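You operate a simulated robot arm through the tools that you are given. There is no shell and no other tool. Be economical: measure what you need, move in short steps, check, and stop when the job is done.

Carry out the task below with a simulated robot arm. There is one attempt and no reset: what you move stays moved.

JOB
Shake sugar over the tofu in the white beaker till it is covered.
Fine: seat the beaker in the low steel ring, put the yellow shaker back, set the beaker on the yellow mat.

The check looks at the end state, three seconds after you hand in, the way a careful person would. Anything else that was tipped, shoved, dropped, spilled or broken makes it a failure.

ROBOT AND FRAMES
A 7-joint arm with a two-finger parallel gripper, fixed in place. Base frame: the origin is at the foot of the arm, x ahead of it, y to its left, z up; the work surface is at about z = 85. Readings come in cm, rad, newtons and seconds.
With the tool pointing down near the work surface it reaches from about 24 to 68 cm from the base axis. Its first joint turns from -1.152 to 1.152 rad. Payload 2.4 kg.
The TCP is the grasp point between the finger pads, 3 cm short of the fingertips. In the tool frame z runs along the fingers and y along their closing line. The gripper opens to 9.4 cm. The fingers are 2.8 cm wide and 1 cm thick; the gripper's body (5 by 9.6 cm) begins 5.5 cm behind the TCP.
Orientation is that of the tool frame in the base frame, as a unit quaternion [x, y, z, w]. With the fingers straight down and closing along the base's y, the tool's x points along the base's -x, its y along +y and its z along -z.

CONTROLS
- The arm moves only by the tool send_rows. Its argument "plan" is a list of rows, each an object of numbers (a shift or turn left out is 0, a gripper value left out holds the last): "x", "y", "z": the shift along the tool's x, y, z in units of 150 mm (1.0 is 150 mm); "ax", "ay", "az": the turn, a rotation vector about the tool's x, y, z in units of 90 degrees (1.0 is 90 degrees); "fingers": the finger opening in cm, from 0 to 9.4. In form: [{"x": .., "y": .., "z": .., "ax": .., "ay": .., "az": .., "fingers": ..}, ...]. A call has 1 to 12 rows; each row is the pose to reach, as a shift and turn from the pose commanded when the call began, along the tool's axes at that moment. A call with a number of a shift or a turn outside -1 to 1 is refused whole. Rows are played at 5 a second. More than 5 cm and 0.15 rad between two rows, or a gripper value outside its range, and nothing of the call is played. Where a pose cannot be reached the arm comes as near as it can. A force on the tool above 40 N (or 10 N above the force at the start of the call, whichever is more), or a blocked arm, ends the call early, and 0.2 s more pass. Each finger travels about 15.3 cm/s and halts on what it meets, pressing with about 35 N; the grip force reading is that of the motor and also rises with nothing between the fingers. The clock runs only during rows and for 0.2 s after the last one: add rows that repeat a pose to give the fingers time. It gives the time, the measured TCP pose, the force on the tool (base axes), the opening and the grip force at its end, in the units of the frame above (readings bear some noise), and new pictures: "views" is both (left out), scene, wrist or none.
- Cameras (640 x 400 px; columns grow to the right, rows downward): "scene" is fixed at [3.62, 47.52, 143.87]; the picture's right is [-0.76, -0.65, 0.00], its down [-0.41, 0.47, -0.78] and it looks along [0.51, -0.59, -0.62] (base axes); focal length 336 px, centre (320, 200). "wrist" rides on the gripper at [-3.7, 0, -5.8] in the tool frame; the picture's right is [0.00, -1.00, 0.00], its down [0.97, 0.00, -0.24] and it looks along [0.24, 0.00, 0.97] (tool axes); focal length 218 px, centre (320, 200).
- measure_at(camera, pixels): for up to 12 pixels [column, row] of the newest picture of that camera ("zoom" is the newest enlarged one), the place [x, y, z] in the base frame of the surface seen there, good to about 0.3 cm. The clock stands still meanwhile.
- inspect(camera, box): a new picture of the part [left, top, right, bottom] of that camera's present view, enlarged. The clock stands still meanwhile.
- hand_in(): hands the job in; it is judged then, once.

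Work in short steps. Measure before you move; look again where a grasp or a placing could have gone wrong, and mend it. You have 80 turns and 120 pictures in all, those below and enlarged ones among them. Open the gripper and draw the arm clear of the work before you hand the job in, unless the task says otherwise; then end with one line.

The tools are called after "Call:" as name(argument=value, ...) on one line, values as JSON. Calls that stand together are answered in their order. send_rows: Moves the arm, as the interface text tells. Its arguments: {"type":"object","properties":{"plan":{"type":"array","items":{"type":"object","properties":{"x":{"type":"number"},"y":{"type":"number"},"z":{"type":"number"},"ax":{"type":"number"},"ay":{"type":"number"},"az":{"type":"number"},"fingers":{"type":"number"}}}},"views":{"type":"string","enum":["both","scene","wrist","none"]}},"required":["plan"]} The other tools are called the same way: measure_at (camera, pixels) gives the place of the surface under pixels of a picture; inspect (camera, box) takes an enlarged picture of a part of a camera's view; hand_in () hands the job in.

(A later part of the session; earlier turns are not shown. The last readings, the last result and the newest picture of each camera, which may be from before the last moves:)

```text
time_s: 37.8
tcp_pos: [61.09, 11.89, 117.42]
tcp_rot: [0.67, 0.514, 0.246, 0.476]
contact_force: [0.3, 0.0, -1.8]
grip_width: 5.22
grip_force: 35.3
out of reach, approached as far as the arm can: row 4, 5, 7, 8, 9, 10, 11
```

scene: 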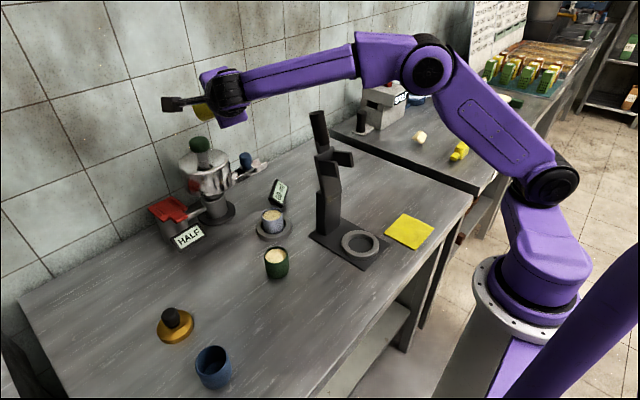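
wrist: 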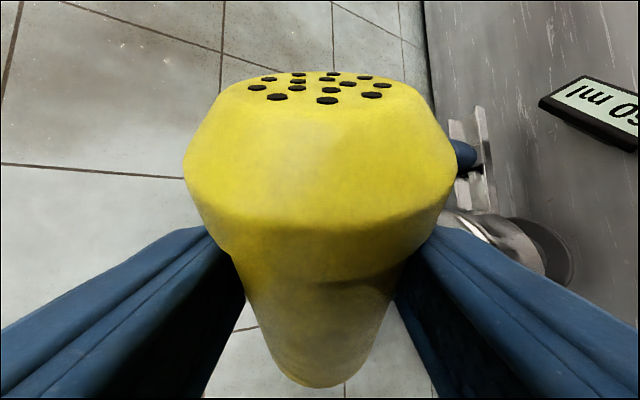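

Positive roll runs into the arm's limits (the TCP drifted to (61,12,117)). I roll back the same way and see where it returns.

Call:
send_rows(plan=[{"az": -0.08}, {"az": -0.17}, {"az": -0.26}, {"az": -0.35}, {"az": -0.44}, {"az": -0.53}, {"az": -0.62}, {"az": -0.71}, {"az": -0.8}, {"az": -0.89}, {"az": -0.89}], views="scene")

```text
time_s: 40.2
tcp_pos: [61.21, 12.06, 117.1]
tcp_rot: [0.181, 0.824, -0.116, 0.524]
contact_force: [-0.4, -0.3, -2.2]
grip_width: 5.22
grip_force: 35.1
```

scene: 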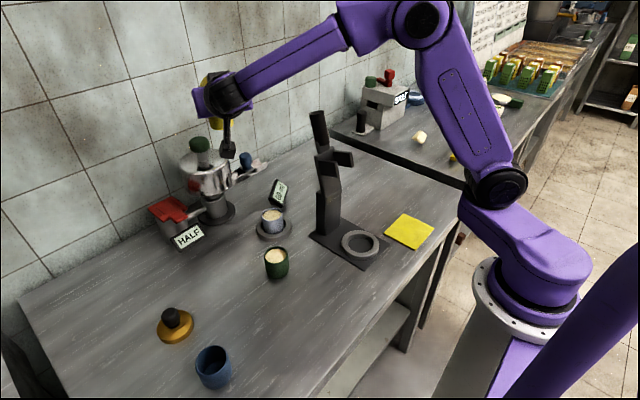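

The commanded pose is reset to where it ended. Orientation is restored; I move back toward (54,8.5,113) and then test the negative roll.

Call:
send_rows(plan=[{"x": 0.2, "y": -0.12, "z": -0.05}, {"x": 0.38, "y": -0.22, "z": -0.1}, {"x": 0.47, "y": -0.41, "z": -0.19}, {"x": 0.47, "y": -0.41, "z": -0.19}], views="none")

Call:
send_rows(plan=[{"az": -0.09}, {"az": -0.18}, {"az": -0.27}, {"az": -0.36}, {"az": -0.45}, {"az": -0.54}, {"az": -0.63}, {"az": -0.72}, {"az": -0.81}, {"az": -0.89}, {"az": -0.89}], views="both")

```text
time_s: 41.2
tcp_pos: [53.64, 8.88, 111.92]
tcp_rot: [0.183, 0.823, -0.116, 0.524]
contact_force: [-0.5, 0.0, -0.7]
grip_width: 5.22
grip_force: 34.2
```

```text
time_s: 43.6
tcp_pos: [53.63, 8.7, 111.99]
tcp_rot: [-0.392, 0.748, -0.426, 0.326]
contact_force: [0.0, 0.2, -2.2]
grip_width: 5.21
grip_force: 35.2
```

scene: 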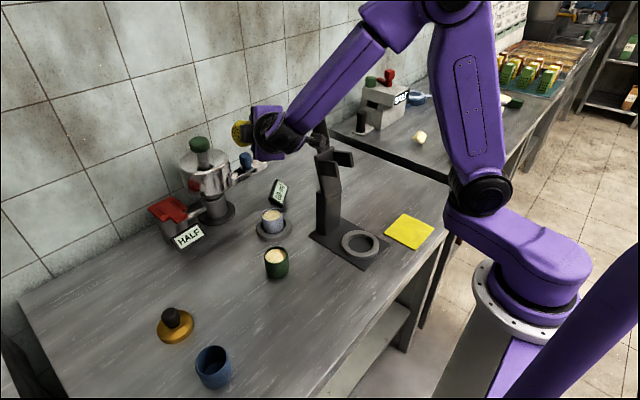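
wrist: 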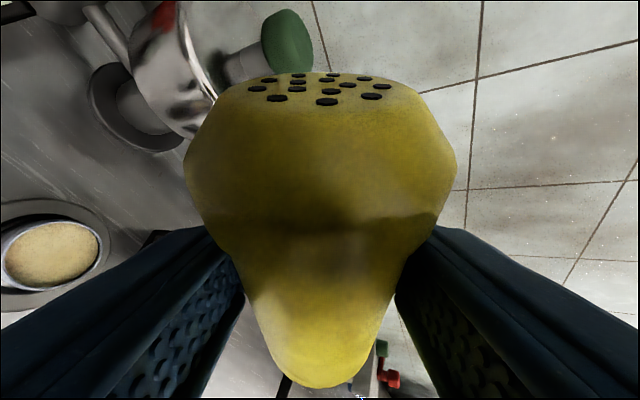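

Negative roll reaches fine, with the cap pointing toward +y. I lower so that the holes (5.4 cm along the shaker axis) sit above the beaker: TCP to about (52.4,3.2,101), still tilted only ~71° so nothing falls.

Call:
send_rows(plan=[{"x": 0.118, "y": 0.14, "z": 0.097}, {"x": 0.236, "y": 0.279, "z": 0.194}, {"x": 0.354, "y": 0.419, "z": 0.29}, {"x": 0.472, "y": 0.558, "z": 0.387}, {"x": 0.472, "y": 0.558, "z": 0.387}], views="both")

Call:
inspect(camera="scene", box=[200, 100, 380, 260])

```text
time_s: 44.3
tcp_pos: [53.01, 5.88, 105.93]
tcp_rot: [-0.395, 0.74, -0.431, 0.332]
contact_force: [-3.9, 9.2, 2.4]
grip_width: 5.22
grip_force: 35.3
stopped in row 3: the force on the tool passed its limit (the readings are from after the stop); the commanded pose is now the measured one
```

scene: 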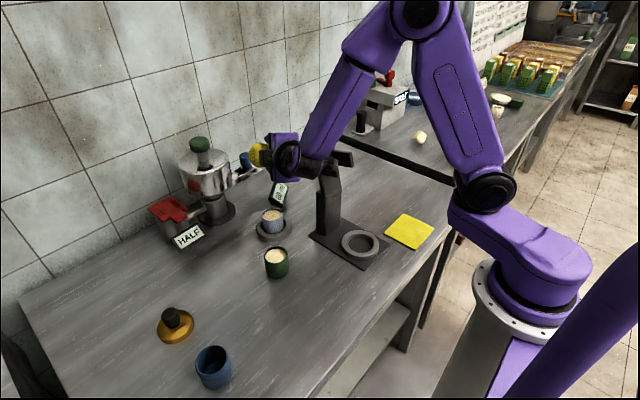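
wrist: 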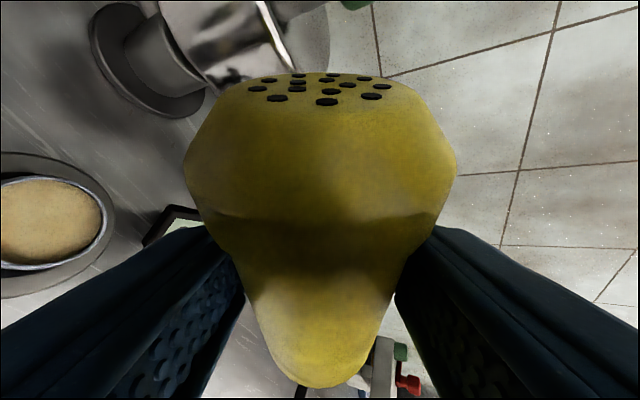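

```text
2.50 times, centred on (290, 180) of scene
```

zoom: 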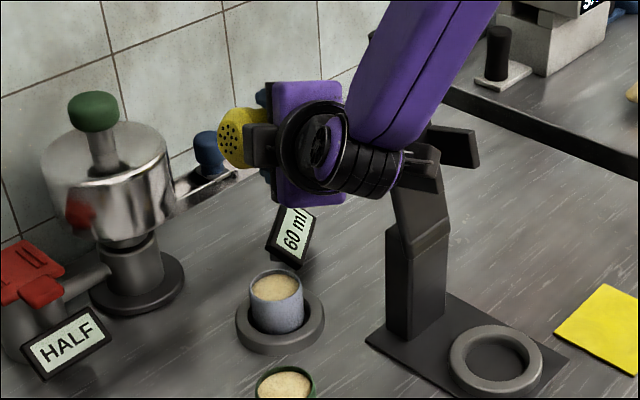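

The wrist touched the stand's lever (force +y 9 N). I back off immediately along the same path and check the stand.

Call:
send_rows(plan=[{"x": -0.118, "y": -0.14, "z": -0.097}, {"x": -0.236, "y": -0.279, "z": -0.194}, {"x": -0.236, "y": -0.279, "z": -0.194}], views="scene")

Call:
inspect(camera="scene", box=[250, 90, 400, 260])

Call:
measure_at(camera="scene", pixels=[[318, 113], [330, 152], [349, 156], [328, 200], [330, 228]])

```text
time_s: 45.1
tcp_pos: [53.59, 8.59, 111.41]
tcp_rot: [-0.395, 0.74, -0.432, 0.331]
contact_force: [0.1, 0.0, -2.4]
grip_width: 5.18
grip_force: 34.9
```

scene: 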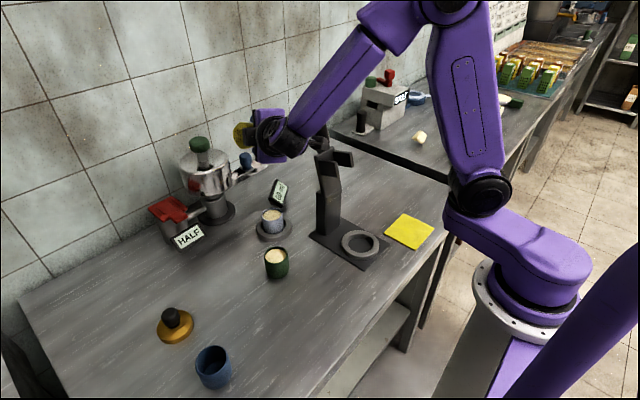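

```text
2.35 times, centred on (325, 175) of scene
```

zoom: 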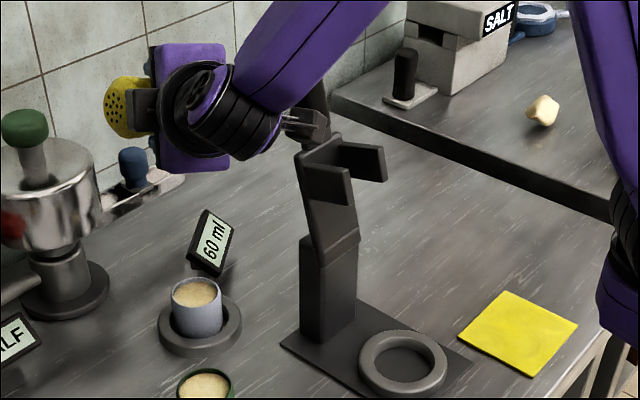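

```text
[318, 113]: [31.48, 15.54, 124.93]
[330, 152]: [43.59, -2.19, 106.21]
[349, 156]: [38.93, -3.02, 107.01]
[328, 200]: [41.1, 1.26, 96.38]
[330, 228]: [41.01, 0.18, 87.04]
```

The stand did not move (fork readings are unchanged). I turn the tool a further -35° about vertical, so the wrist comes from the +y side, well away from the stand.

Call:
send_rows(plan=[{"ax": 0.012, "ay": 0.07, "az": 0.033}, {"ax": 0.024, "ay": 0.14, "az": 0.067}, {"ax": 0.036, "ay": 0.21, "az": 0.1}, {"ax": 0.048, "ay": 0.28, "az": 0.133}, {"ax": 0.06, "ay": 0.347, "az": 0.166}, {"ax": 0.06, "ay": 0.347, "az": 0.166}], views="scene")

```text
time_s: 46.5
tcp_pos: [53.38, 8.55, 111.58]
tcp_rot: [-0.15, 0.825, -0.51, 0.191]
contact_force: [-1.1, -0.5, -1.6]
grip_width: 5.19
grip_force: 35.5
```

scene: 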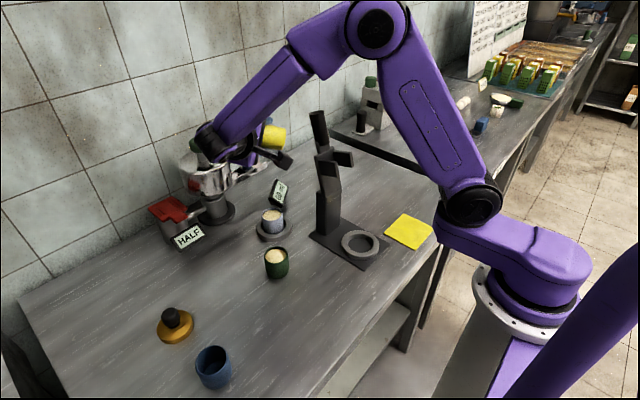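

The wrist now approaches from +y and the forearm is clear of the stand. I lower to TCP ≈(51.6,3.7,100), watching the force.

Call:
send_rows(plan=[{"x": 0.075, "y": 0.112, "z": 0.102}, {"x": 0.149, "y": 0.224, "z": 0.204}, {"x": 0.224, "y": 0.335, "z": 0.307}, {"x": 0.298, "y": 0.447, "z": 0.409}, {"x": 0.373, "y": 0.559, "z": 0.511}, {"x": 0.373, "y": 0.559, "z": 0.511}], views="both")

Call:
inspect(camera="scene", box=[200, 90, 380, 260])

```text
time_s: 47.9
tcp_pos: [51.68, 3.64, 99.99]
tcp_rot: [-0.151, 0.825, -0.51, 0.191]
contact_force: [0.8, 0.9, -0.8]
grip_width: 5.19
grip_force: 34.5
```

scene: 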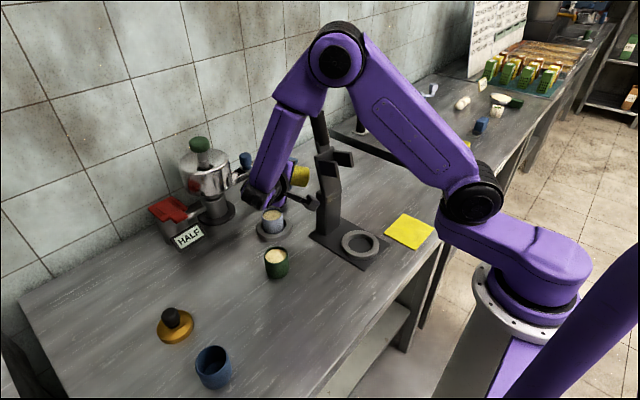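
wrist: 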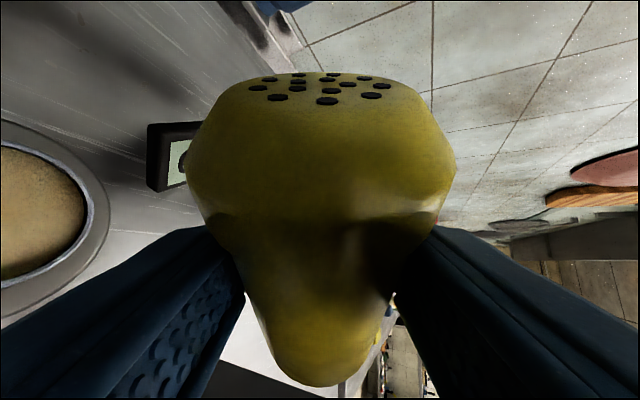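

```text
2.35 times, centred on (290, 175) of scene
```

zoom: 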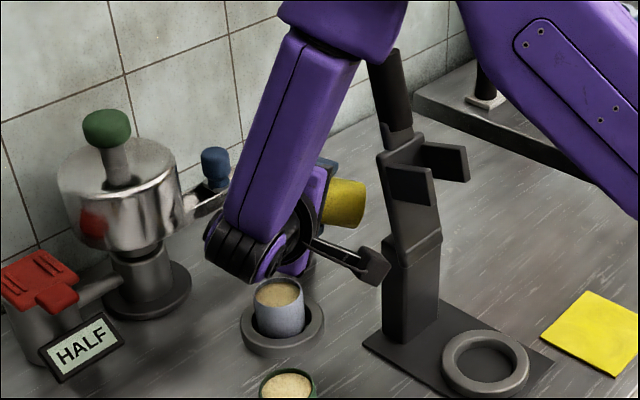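

There is a black box on a stalk (scene px ~(314,203)) on the tool's +x side. It is what touched the stand, so I measure its tip and the stand nearby before rolling.

Call:
measure_at(camera="scene", pixels=[[313, 203], [307, 203], [303, 198], [318, 203], [325, 210], [320, 185], [322, 160], [318, 130], [300, 172], [309, 168], [295, 172], [272, 218]])

```text
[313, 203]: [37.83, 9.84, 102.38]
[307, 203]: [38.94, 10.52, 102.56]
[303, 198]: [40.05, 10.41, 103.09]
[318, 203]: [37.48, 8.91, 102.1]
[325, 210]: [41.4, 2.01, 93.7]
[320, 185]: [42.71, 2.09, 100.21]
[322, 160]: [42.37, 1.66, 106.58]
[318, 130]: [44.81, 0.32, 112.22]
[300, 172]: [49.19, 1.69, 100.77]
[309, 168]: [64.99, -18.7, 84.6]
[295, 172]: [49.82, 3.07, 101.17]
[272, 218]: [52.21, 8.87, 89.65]
```

Box is ~7 cm from the stand and swings upward during the roll, so it is safe. I roll on to ~130° with the holes kept above the beaker, then look.

Call:
send_rows(plan=[{"az": -0.08}, {"az": -0.16}, {"az": -0.24}, {"az": -0.32}, {"x": 0.005, "az": -0.4}, {"x": 0.01, "az": -0.48}, {"x": 0.015, "az": -0.556}, {"x": 0.015, "az": -0.556}], views="both")

Call:
inspect(camera="scene", box=[220, 120, 340, 250])

```text
time_s: 49.7
tcp_pos: [51.57, 3.76, 99.78]
tcp_rot: [-0.487, 0.683, -0.543, -0.042]
contact_force: [0.1, -0.3, -3.1]
grip_width: 5.2
grip_force: 35.5
```

scene: 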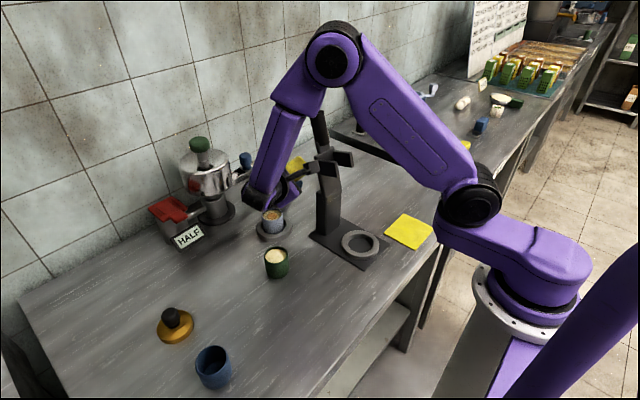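
wrist: 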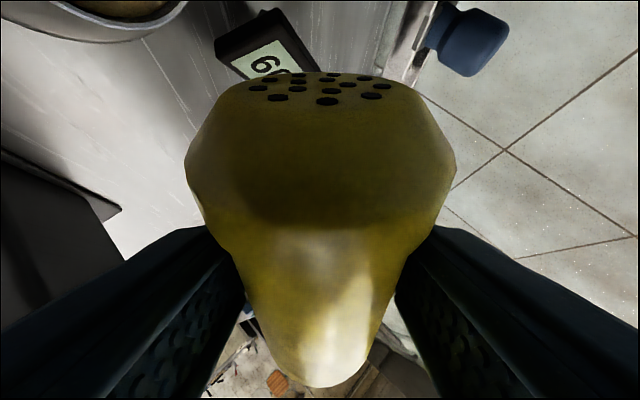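

```text
3.08 times, centred on (280, 185) of scene
```

zoom: 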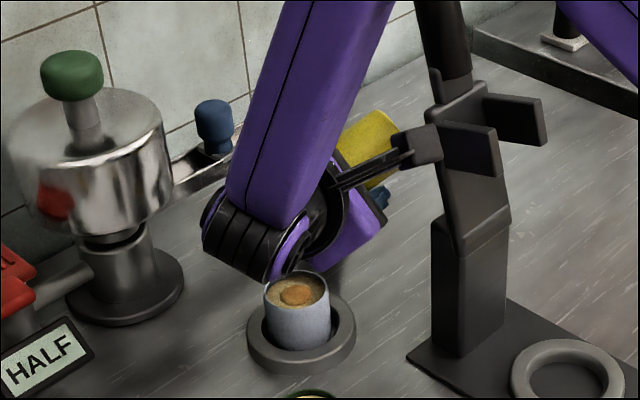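

A brown sugar patch has already formed on the tofu. I look closer.

Call:
inspect(camera="scene", box=[250, 190, 300, 245])

Call:
measure_at(camera="scene", pixels=[[272, 215]])

```text
7.27 times, centred on (275, 218) of scene
```

zoom: 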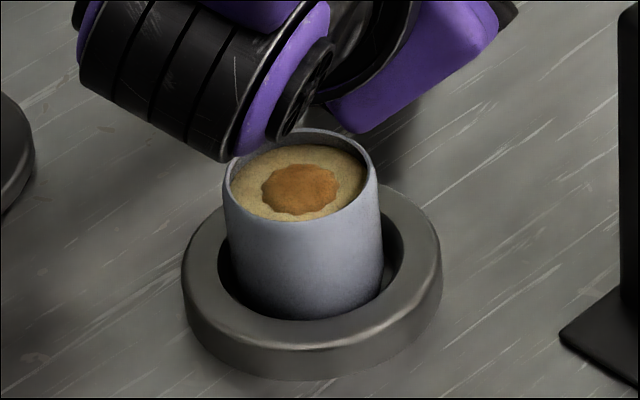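

```text
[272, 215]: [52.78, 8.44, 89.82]
```

Sugar lands centrally. I now shake gently along the vertical (±1.2 cm) and check progress. First I derive the axes: base up in the tool frame is about (0.59,-0.70,-0.41).

Call:
send_rows(plan=[{"x": 0.047, "y": -0.056, "z": -0.033}, {"x": 0, "y": 0, "z": 0}, {"x": 0.047, "y": -0.056, "z": -0.033}, {"x": 0, "y": 0, "z": 0}], views="none")

Call:
inspect(camera="scene", box=[250, 190, 300, 245])

```text
time_s: 50.7
tcp_pos: [51.42, 3.64, 99.91]
tcp_rot: [-0.486, 0.684, -0.542, -0.043]
contact_force: [0.0, 0.0, -1.9]
grip_width: 5.2
grip_force: 35.6
```

```text
7.27 times, centred on (275, 218) of scene
```

zoom: 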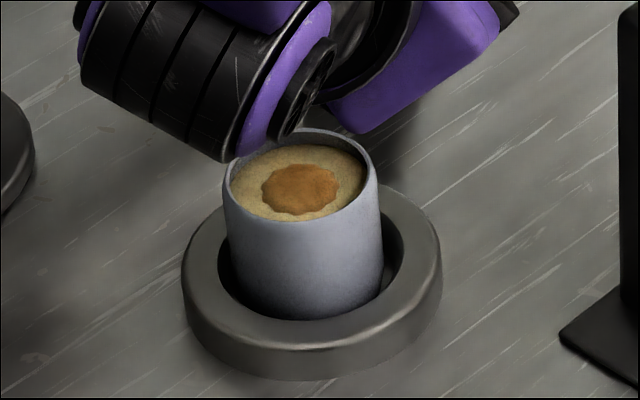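

No change, so the vertical shake at this tilt gives nothing. I roll on to ~150° with the holes kept above the beaker, and check.

Call:
send_rows(plan=[{"x": -0.015, "y": -0.019, "z": 0.011, "az": -0.075}, {"x": -0.031, "y": -0.038, "z": 0.021, "az": -0.15}, {"x": -0.046, "y": -0.057, "z": 0.032, "az": -0.222}, {"x": -0.046, "y": -0.057, "z": 0.032, "az": -0.222}], views="none")

Call:
inspect(camera="scene", box=[250, 190, 300, 245])

```text
time_s: 51.7
tcp_pos: [52.53, 3.66, 99.69]
tcp_rot: [0.597, -0.589, 0.527, 0.137]
contact_force: [-0.3, -0.8, -1.1]
grip_width: 5.18
grip_force: 35.2
```

```text
7.27 times, centred on (275, 218) of scene
```

zoom: 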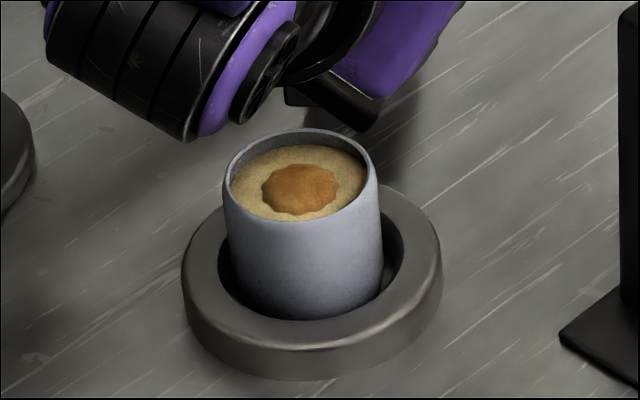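

Still the same patch. I try a more vigorous vertical shake (3 cm, three strokes) at this tilt.

Call:
send_rows(plan=[{"x": 0.158, "y": -0.091, "z": -0.081}, {}, {"x": 0.158, "y": -0.091, "z": -0.081}, {}], views="none")

Call:
inspect(camera="scene", box=[250, 190, 300, 245])

```text
time_s: 52.7
tcp_pos: [52.66, 3.85, 99.76]
tcp_rot: [0.597, -0.589, 0.527, 0.135]
contact_force: [-0.4, -0.9, -1.5]
grip_width: 5.18
grip_force: 35.2
```

```text
7.27 times, centred on (275, 218) of scene
```

zoom: 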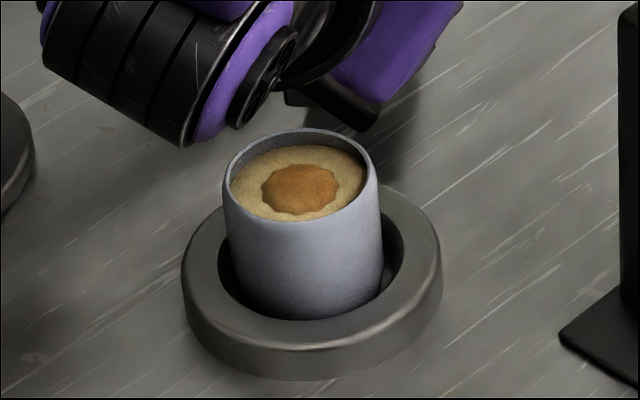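

Shaking adds nothing, so each tipping likely releases one dose. I roll back to ~80° (tilt 71°) and then tip again over the beaker.

Call:
send_rows(plan=[{"x": 0.01, "y": 0.029, "z": -0.013, "az": 0.09}, {"x": 0.02, "y": 0.058, "z": -0.026, "az": 0.18}, {"x": 0.02, "y": 0.058, "z": -0.026, "az": 0.27}, {"x": 0.02, "y": 0.058, "z": -0.026, "az": 0.36}, {"x": 0.02, "y": 0.058, "z": -0.026, "az": 0.45}, {"x": 0.02, "y": 0.058, "z": -0.026, "az": 0.54}, {"x": 0.02, "y": 0.058, "z": -0.026, "az": 0.63}, {"x": 0.02, "y": 0.058, "z": -0.026, "az": 0.72}, {"x": 0.02, "y": 0.058, "z": -0.026, "az": 0.8}, {"x": 0.02, "y": 0.058, "z": -0.026, "az": 0.8}], views="none")

Call:
send_rows(plan=[{"az": -0.09}, {"az": -0.18}, {"az": -0.27}, {"az": -0.36}, {"az": -0.45}, {"az": -0.54}, {"az": -0.6}, {"az": -0.6}], views="none")

Call:
inspect(camera="scene", box=[250, 190, 300, 245])

```text
time_s: 54.9
tcp_pos: [51.73, 3.55, 99.77]
tcp_rot: [-0.136, 0.828, -0.505, 0.2]
contact_force: [0.3, 1.2, -2.0]
grip_width: 5.19
grip_force: 35.0
```

```text
time_s: 56.7
tcp_pos: [51.77, 3.6, 99.78]
tcp_rot: [-0.498, 0.676, -0.541, -0.053]
contact_force: [0.0, -0.3, -2.0]
grip_width: 5.2
grip_force: 35.4
```

```text
7.27 times, centred on (275, 218) of scene
```

zoom: 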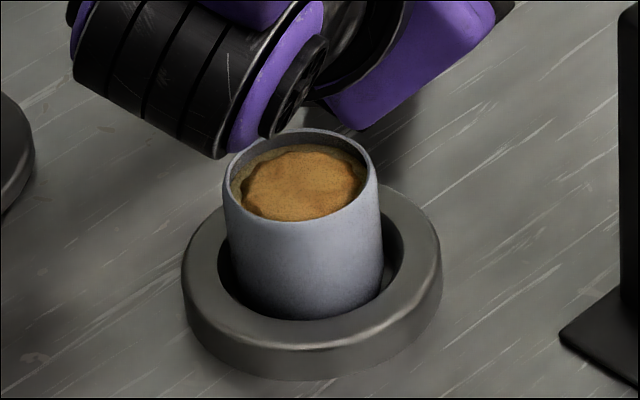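

The second tip enlarged the patch, confirming one dose per tipping. I do a third tip.

Call:
send_rows(plan=[{"az": 0.09}, {"az": 0.18}, {"az": 0.27}, {"az": 0.36}, {"az": 0.45}, {"az": 0.54}, {"az": 0.6}, {"az": 0.6}], views="none")

Call:
send_rows(plan=[{"az": -0.09}, {"az": -0.18}, {"az": -0.27}, {"az": -0.36}, {"az": -0.45}, {"az": -0.54}, {"az": -0.6}, {"az": -0.6}], views="none")

Call:
inspect(camera="scene", box=[250, 190, 300, 245])

```text
time_s: 58.5
tcp_pos: [51.74, 3.71, 99.84]
tcp_rot: [-0.137, 0.828, -0.506, 0.2]
contact_force: [0.0, 0.9, -2.0]
grip_width: 5.2
grip_force: 34.7
```

```text
time_s: 60.3
tcp_pos: [51.78, 3.6, 99.82]
tcp_rot: [-0.498, 0.675, -0.542, -0.053]
contact_force: [-0.4, 0.3, -2.1]
grip_width: 5.21
grip_force: 35.0
```

```text
7.27 times, centred on (275, 218) of scene
```

zoom: 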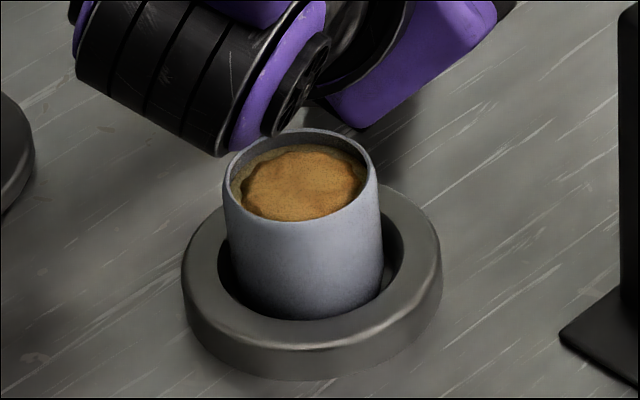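

The patch looks unchanged this time, so the trigger isn't just tipping. I roll further to ~150° with vertical strokes, then inspect.

Call:
send_rows(plan=[{"x": -0.015, "y": -0.019, "z": 0.011, "az": -0.075}, {"x": -0.031, "y": -0.038, "z": 0.021, "az": -0.15}, {"x": -0.04, "y": -0.05, "z": 0.03, "az": -0.18}, {"x": 0.08, "y": -0.186, "z": -0.05, "az": -0.18}, {"x": -0.04, "y": -0.05, "z": 0.03, "az": -0.18}, {"x": 0.08, "y": -0.186, "z": -0.05, "az": -0.18}, {"x": -0.04, "y": -0.05, "z": 0.03, "az": -0.18}, {"x": -0.04, "y": -0.05, "z": 0.03, "az": -0.18}], views="none")

Call:
inspect(camera="scene", box=[250, 190, 300, 245])

```text
time_s: 62.1
tcp_pos: [52.84, 3.65, 99.93]
tcp_rot: [-0.588, 0.599, -0.529, -0.127]
contact_force: [-0.3, 0.6, -2.3]
grip_width: 5.22
grip_force: 35.6
```

```text
7.27 times, centred on (275, 218) of scene
```

zoom: 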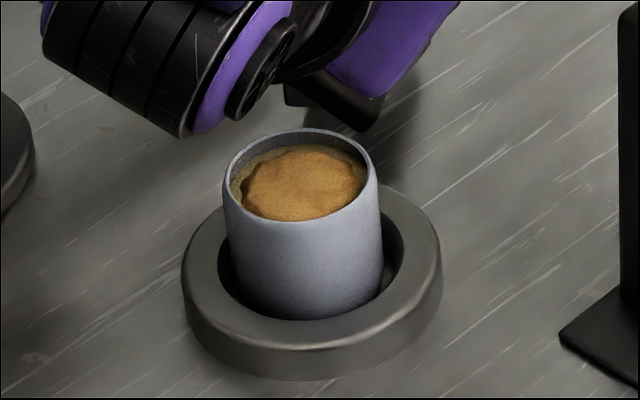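

The coverage is nearly complete, but the left rim is still bare. I roll back further (to ~70°) and look at whether that changes anything before tipping again.

Call:
send_rows(plan=[{"x": 0.02, "y": 0.05, "z": -0.02, "az": 0.09}, {"x": 0.02, "y": 0.058, "z": -0.026, "az": 0.18}, {"x": 0.02, "y": 0.058, "z": -0.026, "az": 0.27}, {"x": 0.02, "y": 0.058, "z": -0.026, "az": 0.36}, {"x": 0.02, "y": 0.058, "z": -0.026, "az": 0.45}, {"x": 0.02, "y": 0.058, "z": -0.026, "az": 0.54}, {"x": 0.02, "y": 0.058, "z": -0.026, "az": 0.63}, {"x": 0.02, "y": 0.058, "z": -0.026, "az": 0.72}, {"x": 0.02, "y": 0.058, "z": -0.026, "az": 0.81}, {"x": 0.02, "y": 0.058, "z": -0.026, "az": 0.89}, {"x": 0.02, "y": 0.058, "z": -0.026, "az": 0.89}], views="none")

Call:
inspect(camera="scene", box=[250, 190, 300, 245])

```text
time_s: 64.5
tcp_pos: [51.83, 3.68, 99.83]
tcp_rot: [-0.063, 0.836, -0.487, 0.244]
contact_force: [-1.1, 1.1, -2.2]
grip_width: 5.19
grip_force: 34.7
```

```text
7.27 times, centred on (275, 218) of scene
```

zoom: 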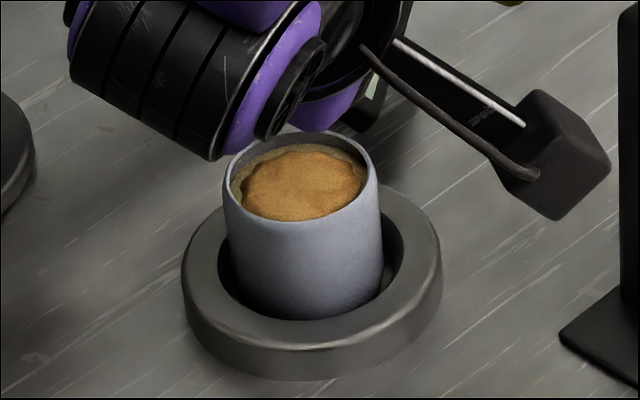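

I tip again and compare.

Call:
send_rows(plan=[{"az": -0.09}, {"az": -0.18}, {"az": -0.27}, {"az": -0.36}, {"az": -0.45}, {"az": -0.54}, {"az": -0.63}, {"az": -0.7}, {"az": -0.7}], views="none")

Call:
inspect(camera="scene", box=[257, 200, 287, 225])

```text
time_s: 66.5
tcp_pos: [51.79, 3.61, 99.85]
tcp_rot: [-0.492, 0.679, -0.542, -0.049]
contact_force: [0.3, 0.5, -2.6]
grip_width: 5.23
grip_force: 35.1
```

```text
16.00 times, centred on (272, 212) of scene
```

zoom: 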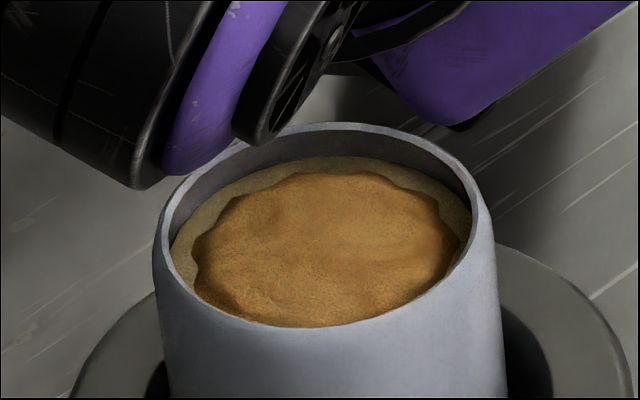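

The close-up shows the sugar covering most of the surface with a thin bare margin. I roll back to see the tofu from above with the wrist camera.

Call:
send_rows(plan=[{"az": 0.09}, {"az": 0.18}, {"az": 0.27}, {"az": 0.36}, {"az": 0.45}, {"az": 0.54}, {"az": 0.63}, {"az": 0.72}, {"az": 0.81}, {"az": 0.81}], views="wrist")

Call:
inspect(camera="wrist", box=[0, 130, 200, 330])

Call:
inspect(camera="scene", box=[257, 200, 287, 225])

```text
time_s: 68.7
tcp_pos: [51.75, 3.64, 99.85]
tcp_rot: [0.009, 0.839, -0.464, 0.285]
contact_force: [-0.3, -0.3, -1.9]
grip_width: 5.2
grip_force: 35.3
```

wrist: 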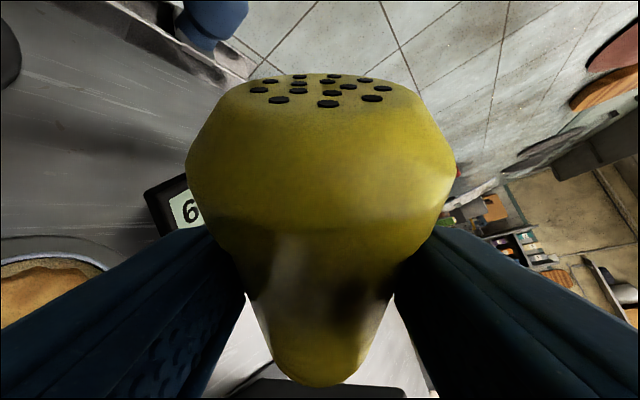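

```text
2.00 times, centred on (100, 230) of wrist
```

zoom: 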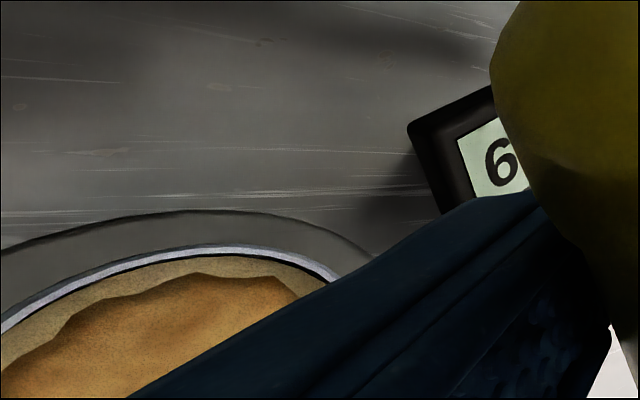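

```text
16.00 times, centred on (272, 212) of scene
```

zoom: 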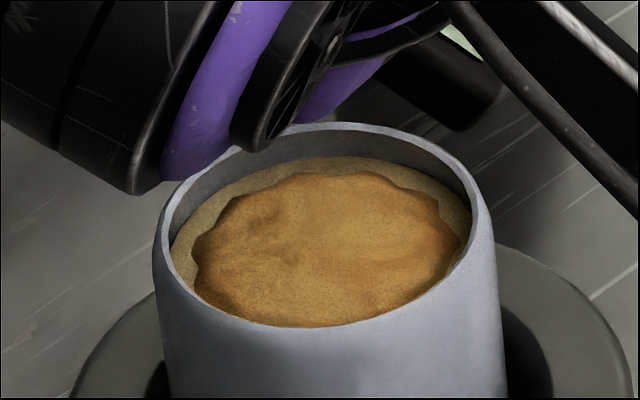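

I do one more full tip and compare this same close-up exactly.

Call:
send_rows(plan=[{"az": -0.09}, {"az": -0.18}, {"az": -0.27}, {"az": -0.36}, {"az": -0.45}, {"az": -0.54}, {"az": -0.63}, {"az": -0.72}, {"az": -0.81}, {"az": -0.81}], views="none")

Call:
inspect(camera="scene", box=[257, 200, 287, 225])

```text
time_s: 70.9
tcp_pos: [51.83, 3.76, 99.69]
tcp_rot: [-0.492, 0.679, -0.542, -0.048]
contact_force: [0.8, -0.2, -1.7]
grip_width: 5.21
grip_force: 35.0
```

```text
16.00 times, centred on (272, 212) of scene
```

zoom: 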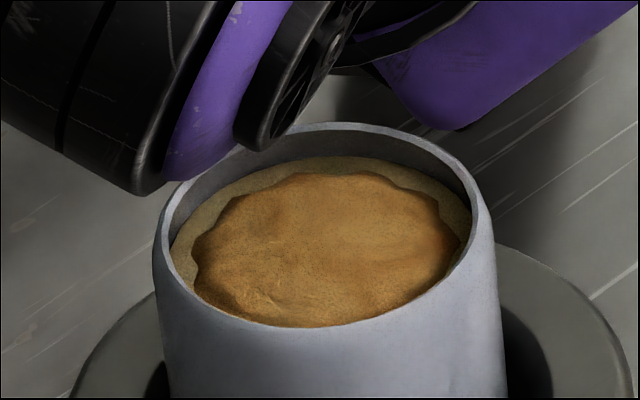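

The outline is identical again after several tips, so the layer has reached its full extent. The sugar is done, and I start returning: roll back to ~80° and lift away along the same path.

Call:
send_rows(plan=[{"az": 0.09}, {"az": 0.18}, {"az": 0.27}, {"az": 0.36}, {"az": 0.45}, {"az": 0.54}, {"az": 0.58}, {"az": 0.58}], views="none")

Call:
send_rows(plan=[{"x": -0.075, "y": -0.112, "z": -0.102}, {"x": -0.149, "y": -0.224, "z": -0.204}, {"x": -0.224, "y": -0.335, "z": -0.307}, {"x": -0.298, "y": -0.447, "z": -0.409}, {"x": -0.373, "y": -0.559, "z": -0.511}, {"x": -0.373, "y": -0.559, "z": -0.511}], views="both")

Call:
inspect(camera="scene", box=[250, 170, 300, 245])

```text
time_s: 72.7
tcp_pos: [51.76, 3.69, 99.77]
tcp_rot: [-0.141, 0.827, -0.508, 0.195]
contact_force: [0.1, -0.5, -1.1]
grip_width: 5.2
grip_force: 34.9
```

```text
time_s: 74.1
tcp_pos: [53.26, 8.51, 111.52]
tcp_rot: [-0.143, 0.827, -0.508, 0.196]
contact_force: [0.2, 0.9, -1.0]
grip_width: 5.2
grip_force: 35.0
```

scene: 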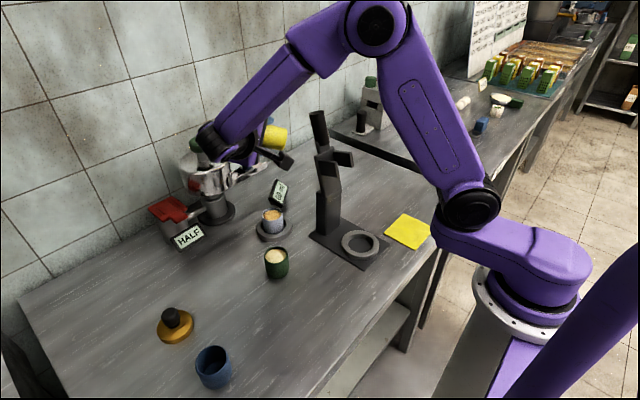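
wrist: 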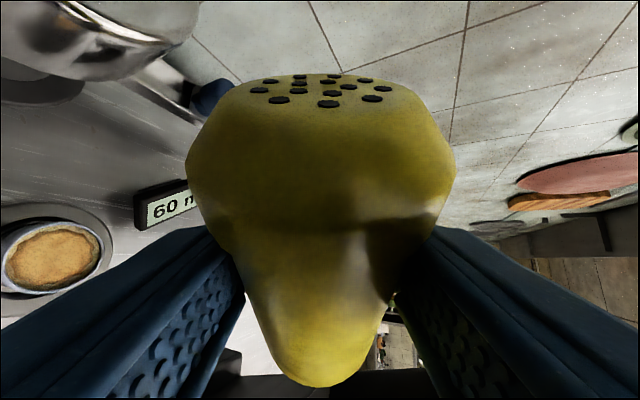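

```text
5.33 times, centred on (275, 208) of scene
```

zoom: 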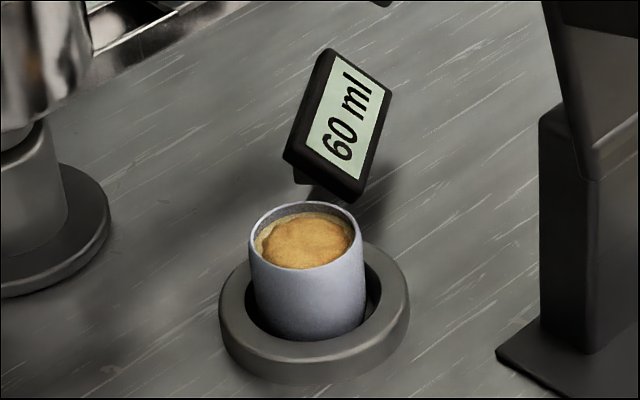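

I zoom on the tofu in the wrist picture (50,255).

Call:
inspect(camera="wrist", box=[0, 200, 120, 310])

```text
3.64 times, centred on (60, 255) of wrist
```

zoom: 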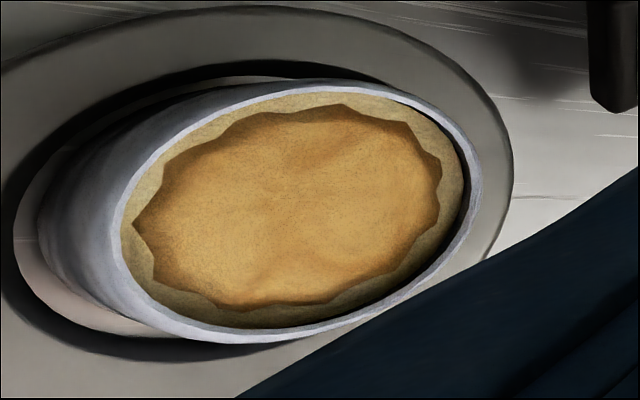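

Coverage is concentric and stable; I accept it. I retrace: yaw back +35°, then roll back upright at this height (both proven poses).

Call:
send_rows(plan=[{"ax": -0.012, "ay": -0.07, "az": -0.033}, {"ax": -0.024, "ay": -0.14, "az": -0.067}, {"ax": -0.036, "ay": -0.21, "az": -0.1}, {"ax": -0.048, "ay": -0.28, "az": -0.133}, {"ax": -0.06, "ay": -0.347, "az": -0.166}, {"ax": -0.06, "ay": -0.347, "az": -0.166}], views="none")

Call:
send_rows(plan=[{"az": 0.09}, {"az": 0.18}, {"az": 0.27}, {"az": 0.36}, {"az": 0.45}, {"az": 0.54}, {"az": 0.63}, {"az": 0.72}, {"az": 0.81}, {"az": 0.875}, {"az": 0.875}], views="both")

```text
time_s: 75.5
tcp_pos: [53.45, 8.41, 111.43]
tcp_rot: [-0.389, 0.741, -0.432, 0.336]
contact_force: [0.2, -0.5, -1.7]
grip_width: 5.2
grip_force: 34.7
```

```text
time_s: 77.9
tcp_pos: [53.36, 8.29, 111.38]
tcp_rot: [0.172, 0.818, -0.121, 0.535]
contact_force: [-0.3, 0.1, -1.9]
grip_width: 5.18
grip_force: 34.9
```

scene: 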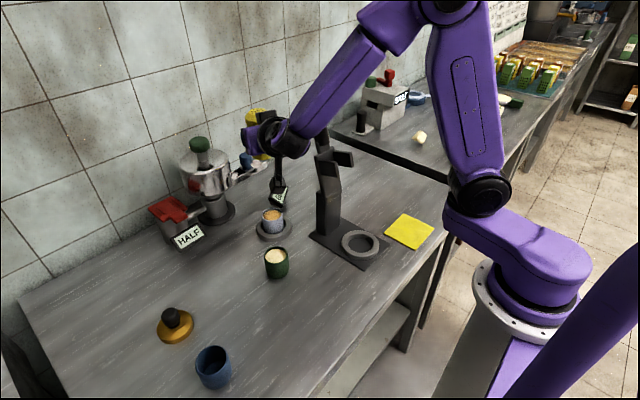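
wrist: 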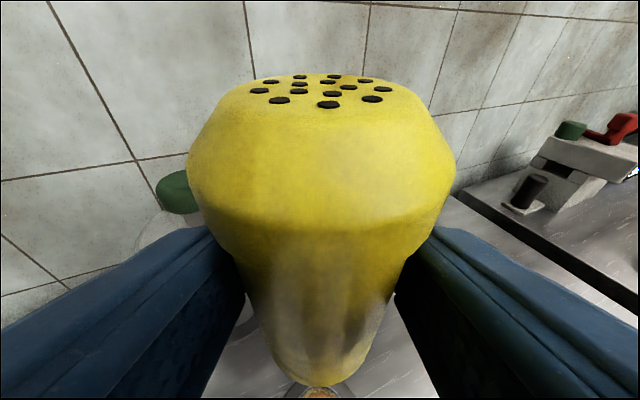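

Shaker is upright over the beaker. I rise to z≈126, then yaw back +39.6° while moving toward y≈0.5.

Call:
send_rows(plan=[{"x": -0.25, "y": -0.004, "z": -0.11}, {"x": -0.5, "y": -0.008, "z": -0.22}, {"x": -0.75, "y": -0.011, "z": -0.33}, {"x": -0.917, "y": -0.014, "z": -0.397}, {"x": -0.917, "y": -0.014, "z": -0.397}], views="none")

Call:
send_rows(plan=[{"ax": -0.08, "ay": -0.001, "az": -0.035}, {"ax": -0.16, "ay": -0.002, "az": -0.07}, {"ax": -0.24, "ay": -0.004, "az": -0.105}, {"ax": -0.32, "ay": -0.005, "az": -0.14}, {"ax": -0.403, "ay": -0.006, "az": -0.175}, {"ax": -0.403, "ay": -0.006, "az": -0.175}], views="scene")

```text
time_s: 79.1
tcp_pos: [53.53, 8.14, 126.31]
tcp_rot: [0.17, 0.819, -0.121, 0.535]
contact_force: [-0.4, 0.1, -2.0]
grip_width: 5.19
grip_force: 34.8
```

```text
time_s: 80.5
tcp_pos: [53.42, 8.35, 126.42]
tcp_rot: [-0.116, 0.828, 0.068, 0.544]
contact_force: [-0.3, 0.2, -2.1]
grip_width: 5.2
grip_force: 35.0
```

scene: 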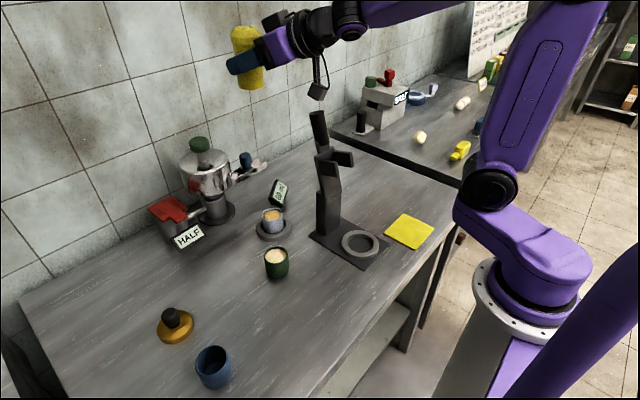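

Now I cross back to y≈-13.4.

Call:
send_rows(plan=[{"y": -0.3}, {"y": -0.6}, {"y": -0.9}, {"y": -1.0}, {"y": -1.0}], views="none")

Call:
send_rows(plan=[{"y": -0.25}, {"y": -0.5}, {"y": -0.5}], views="both")

Call:
inspect(camera="scene", box=[260, 0, 360, 70])

Call:
measure_at(camera="wrist", pixels=[[320, 82], [260, 82], [380, 88], [320, 95], [320, 76], [320, 240], [320, 300], [320, 360], [270, 95], [365, 80]])

```text
time_s: 81.7
tcp_pos: [57.41, -6.18, 126.61]
tcp_rot: [-0.117, 0.828, 0.068, 0.544]
contact_force: [-0.2, -0.2, -2.5]
grip_width: 5.2
grip_force: 34.6
```

```text
time_s: 82.5
tcp_pos: [59.41, -13.34, 126.58]
tcp_rot: [-0.116, 0.828, 0.067, 0.544]
contact_force: [0.0, -0.6, -1.9]
grip_width: 5.18
grip_force: 35.2
```

scene: 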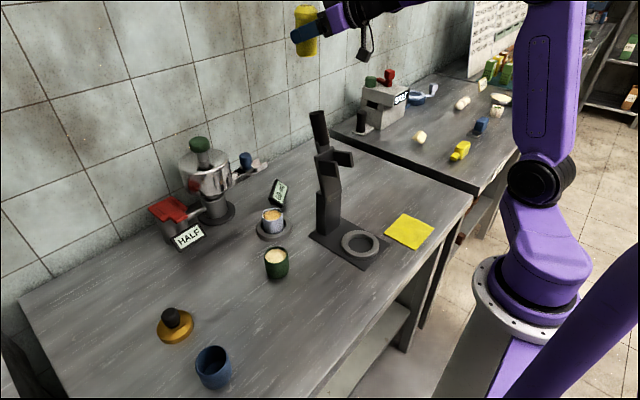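
wrist: 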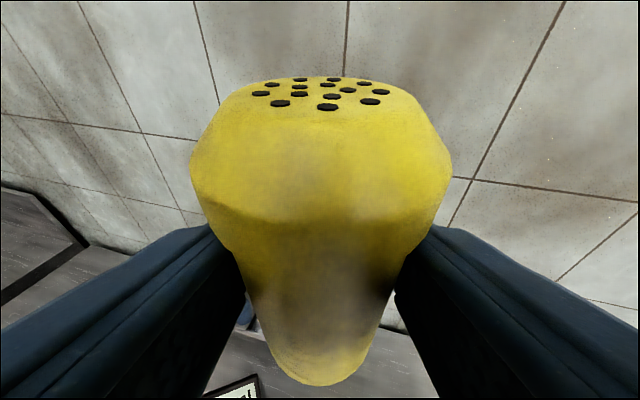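

```text
5.71 times, centred on (310, 35) of scene
```

zoom: 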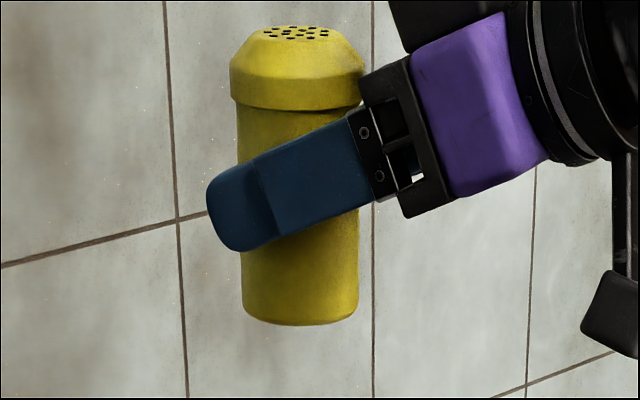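

```text
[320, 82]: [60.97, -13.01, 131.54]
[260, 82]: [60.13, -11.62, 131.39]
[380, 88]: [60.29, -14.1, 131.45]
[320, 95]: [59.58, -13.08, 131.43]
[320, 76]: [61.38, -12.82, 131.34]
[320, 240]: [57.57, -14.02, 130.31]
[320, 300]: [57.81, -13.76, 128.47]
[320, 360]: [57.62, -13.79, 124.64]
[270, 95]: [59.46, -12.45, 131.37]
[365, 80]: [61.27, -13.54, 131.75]
```

The cap face is level (z 131.3–131.5), so the shaker is upright at this orientation, with its top 4.85 above TCP. I retrace to above its original spot in two halves.

Call:
send_rows(plan=[{"x": 0.148, "y": -0.018, "z": 0.173}, {"x": 0.297, "y": -0.035, "z": 0.345}, {"x": 0.445, "y": -0.053, "z": 0.518}, {"x": 0.593, "y": -0.07, "z": 0.69}, {"x": 0.593, "y": -0.07, "z": 0.69}], views="none")

Call:
send_rows(plan=[{"x": 0.148, "y": -0.018, "z": 0.173}, {"x": 0.297, "y": -0.035, "z": 0.345}, {"x": 0.445, "y": -0.053, "z": 0.518}, {"x": 0.593, "y": -0.07, "z": 0.69}, {"x": 0.593, "y": -0.07, "z": 0.69}], views="both")

Call:
measure_at(camera="wrist", pixels=[[320, 82], [260, 82], [380, 88], [320, 95], [320, 90], [300, 90], [340, 90], [270, 95], [365, 80]])

```text
time_s: 83.7
tcp_pos: [65.4, -12.79, 114.41]
tcp_rot: [-0.117, 0.828, 0.069, 0.544]
contact_force: [0.5, 0.4, -1.7]
grip_width: 5.22
grip_force: 35.1
```

```text
time_s: 84.9
tcp_pos: [71.41, -12.47, 102.25]
tcp_rot: [-0.117, 0.828, 0.068, 0.545]
contact_force: [-0.2, 0.0, -2.1]
grip_width: 5.21
grip_force: 35.2
```

scene: 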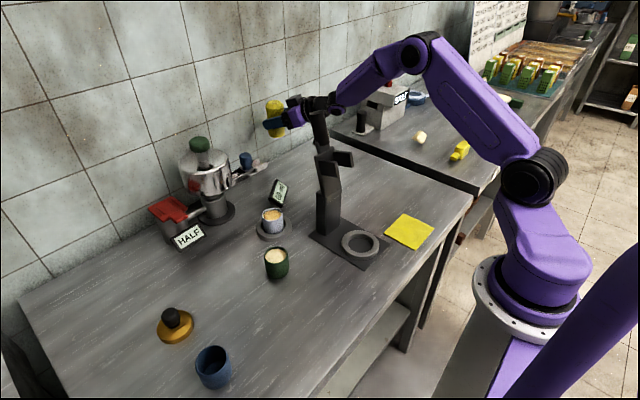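
wrist: 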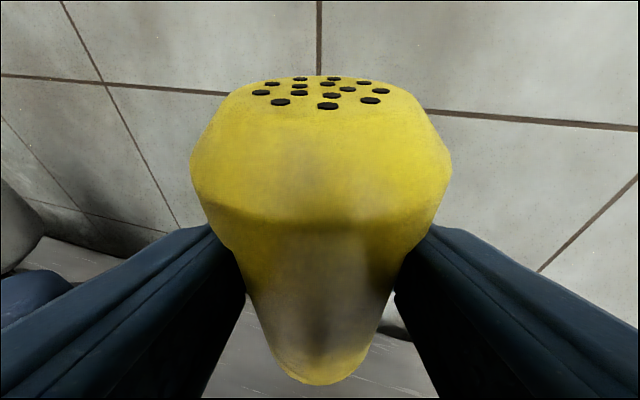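

```text
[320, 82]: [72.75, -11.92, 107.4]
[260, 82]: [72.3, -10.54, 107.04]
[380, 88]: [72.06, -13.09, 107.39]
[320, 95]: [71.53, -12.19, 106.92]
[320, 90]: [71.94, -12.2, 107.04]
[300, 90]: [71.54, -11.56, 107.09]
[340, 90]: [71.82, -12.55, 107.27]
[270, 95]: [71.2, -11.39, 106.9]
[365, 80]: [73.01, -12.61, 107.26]
```

Shaker top centre ≈(72.2,-12.0,107.1); the original was (72.3,-12.3,95.2). I lower 11.4 cm, then creep to contact.

Call:
send_rows(plan=[{"x": 0.2, "y": -0.005, "z": 0.087}, {"x": 0.4, "y": -0.008, "z": 0.174}, {"x": 0.58, "y": -0.008, "z": 0.252}, {"x": 0.696, "y": -0.008, "z": 0.3}, {"x": 0.696, "y": -0.008, "z": 0.3}], views="both")

Call:
inspect(camera="scene", box=[240, 120, 320, 200])

Call:
measure_at(camera="scene", pixels=[[278, 138], [278, 140], [278, 142]])

```text
time_s: 86.1
tcp_pos: [71.65, -12.84, 90.81]
tcp_rot: [-0.116, 0.828, 0.067, 0.545]
contact_force: [-0.4, -0.2, -1.6]
grip_width: 5.22
grip_force: 34.8
```

scene: 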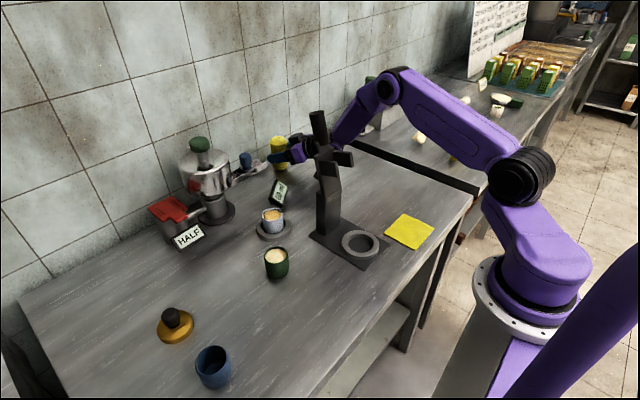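
wrist: 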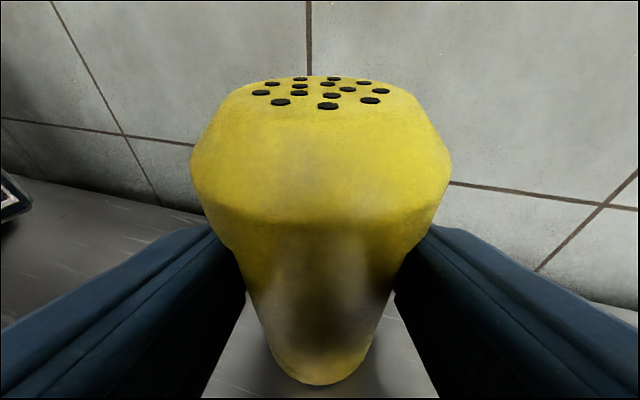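

```text
5.00 times, centred on (280, 160) of scene
```

zoom: 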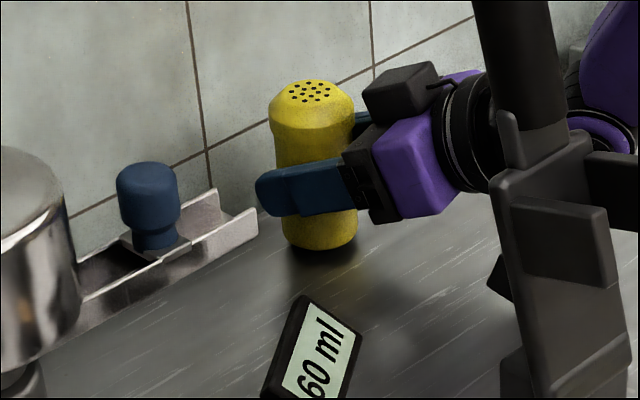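

```text
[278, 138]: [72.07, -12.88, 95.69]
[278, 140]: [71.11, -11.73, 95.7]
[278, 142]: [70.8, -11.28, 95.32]
```

It looks ~0.5–0.8 cm above the table. I creep down in small steps and watch the force.

Call:
send_rows(plan=[{"x": 0.012, "z": 0.005}, {"x": 0.024, "z": 0.01}, {"x": 0.031, "z": 0.013}, {"x": 0.031, "z": 0.013}], views="none")

Call:
inspect(camera="scene", box=[260, 130, 300, 180])

```text
time_s: 87.1
tcp_pos: [71.56, -12.86, 90.25]
tcp_rot: [-0.117, 0.829, 0.068, 0.543]
contact_force: [0.6, -0.6, -2.5]
grip_width: 5.21
grip_force: 35.1
```

```text
8.00 times, centred on (280, 155) of scene
```

zoom: 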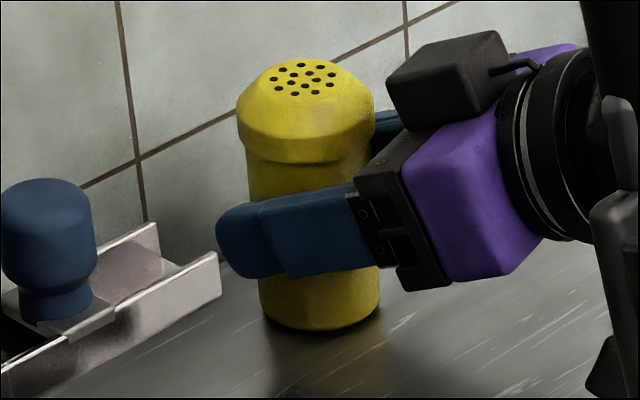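

Bottom edge is now within ~0.4 px of the original. I creep a final 0.3 cm.

Call:
send_rows(plan=[{"x": 0.006, "z": 0.003}, {"x": 0.012, "z": 0.005}, {"x": 0.018, "z": 0.008}, {"x": 0.018, "z": 0.008}], views="none")

```text
time_s: 88.1
tcp_pos: [71.58, -12.76, 90.2]
tcp_rot: [-0.117, 0.827, 0.067, 0.545]
contact_force: [2.3, 0.2, 7.2]
grip_width: 5.19
grip_force: 35.2
```

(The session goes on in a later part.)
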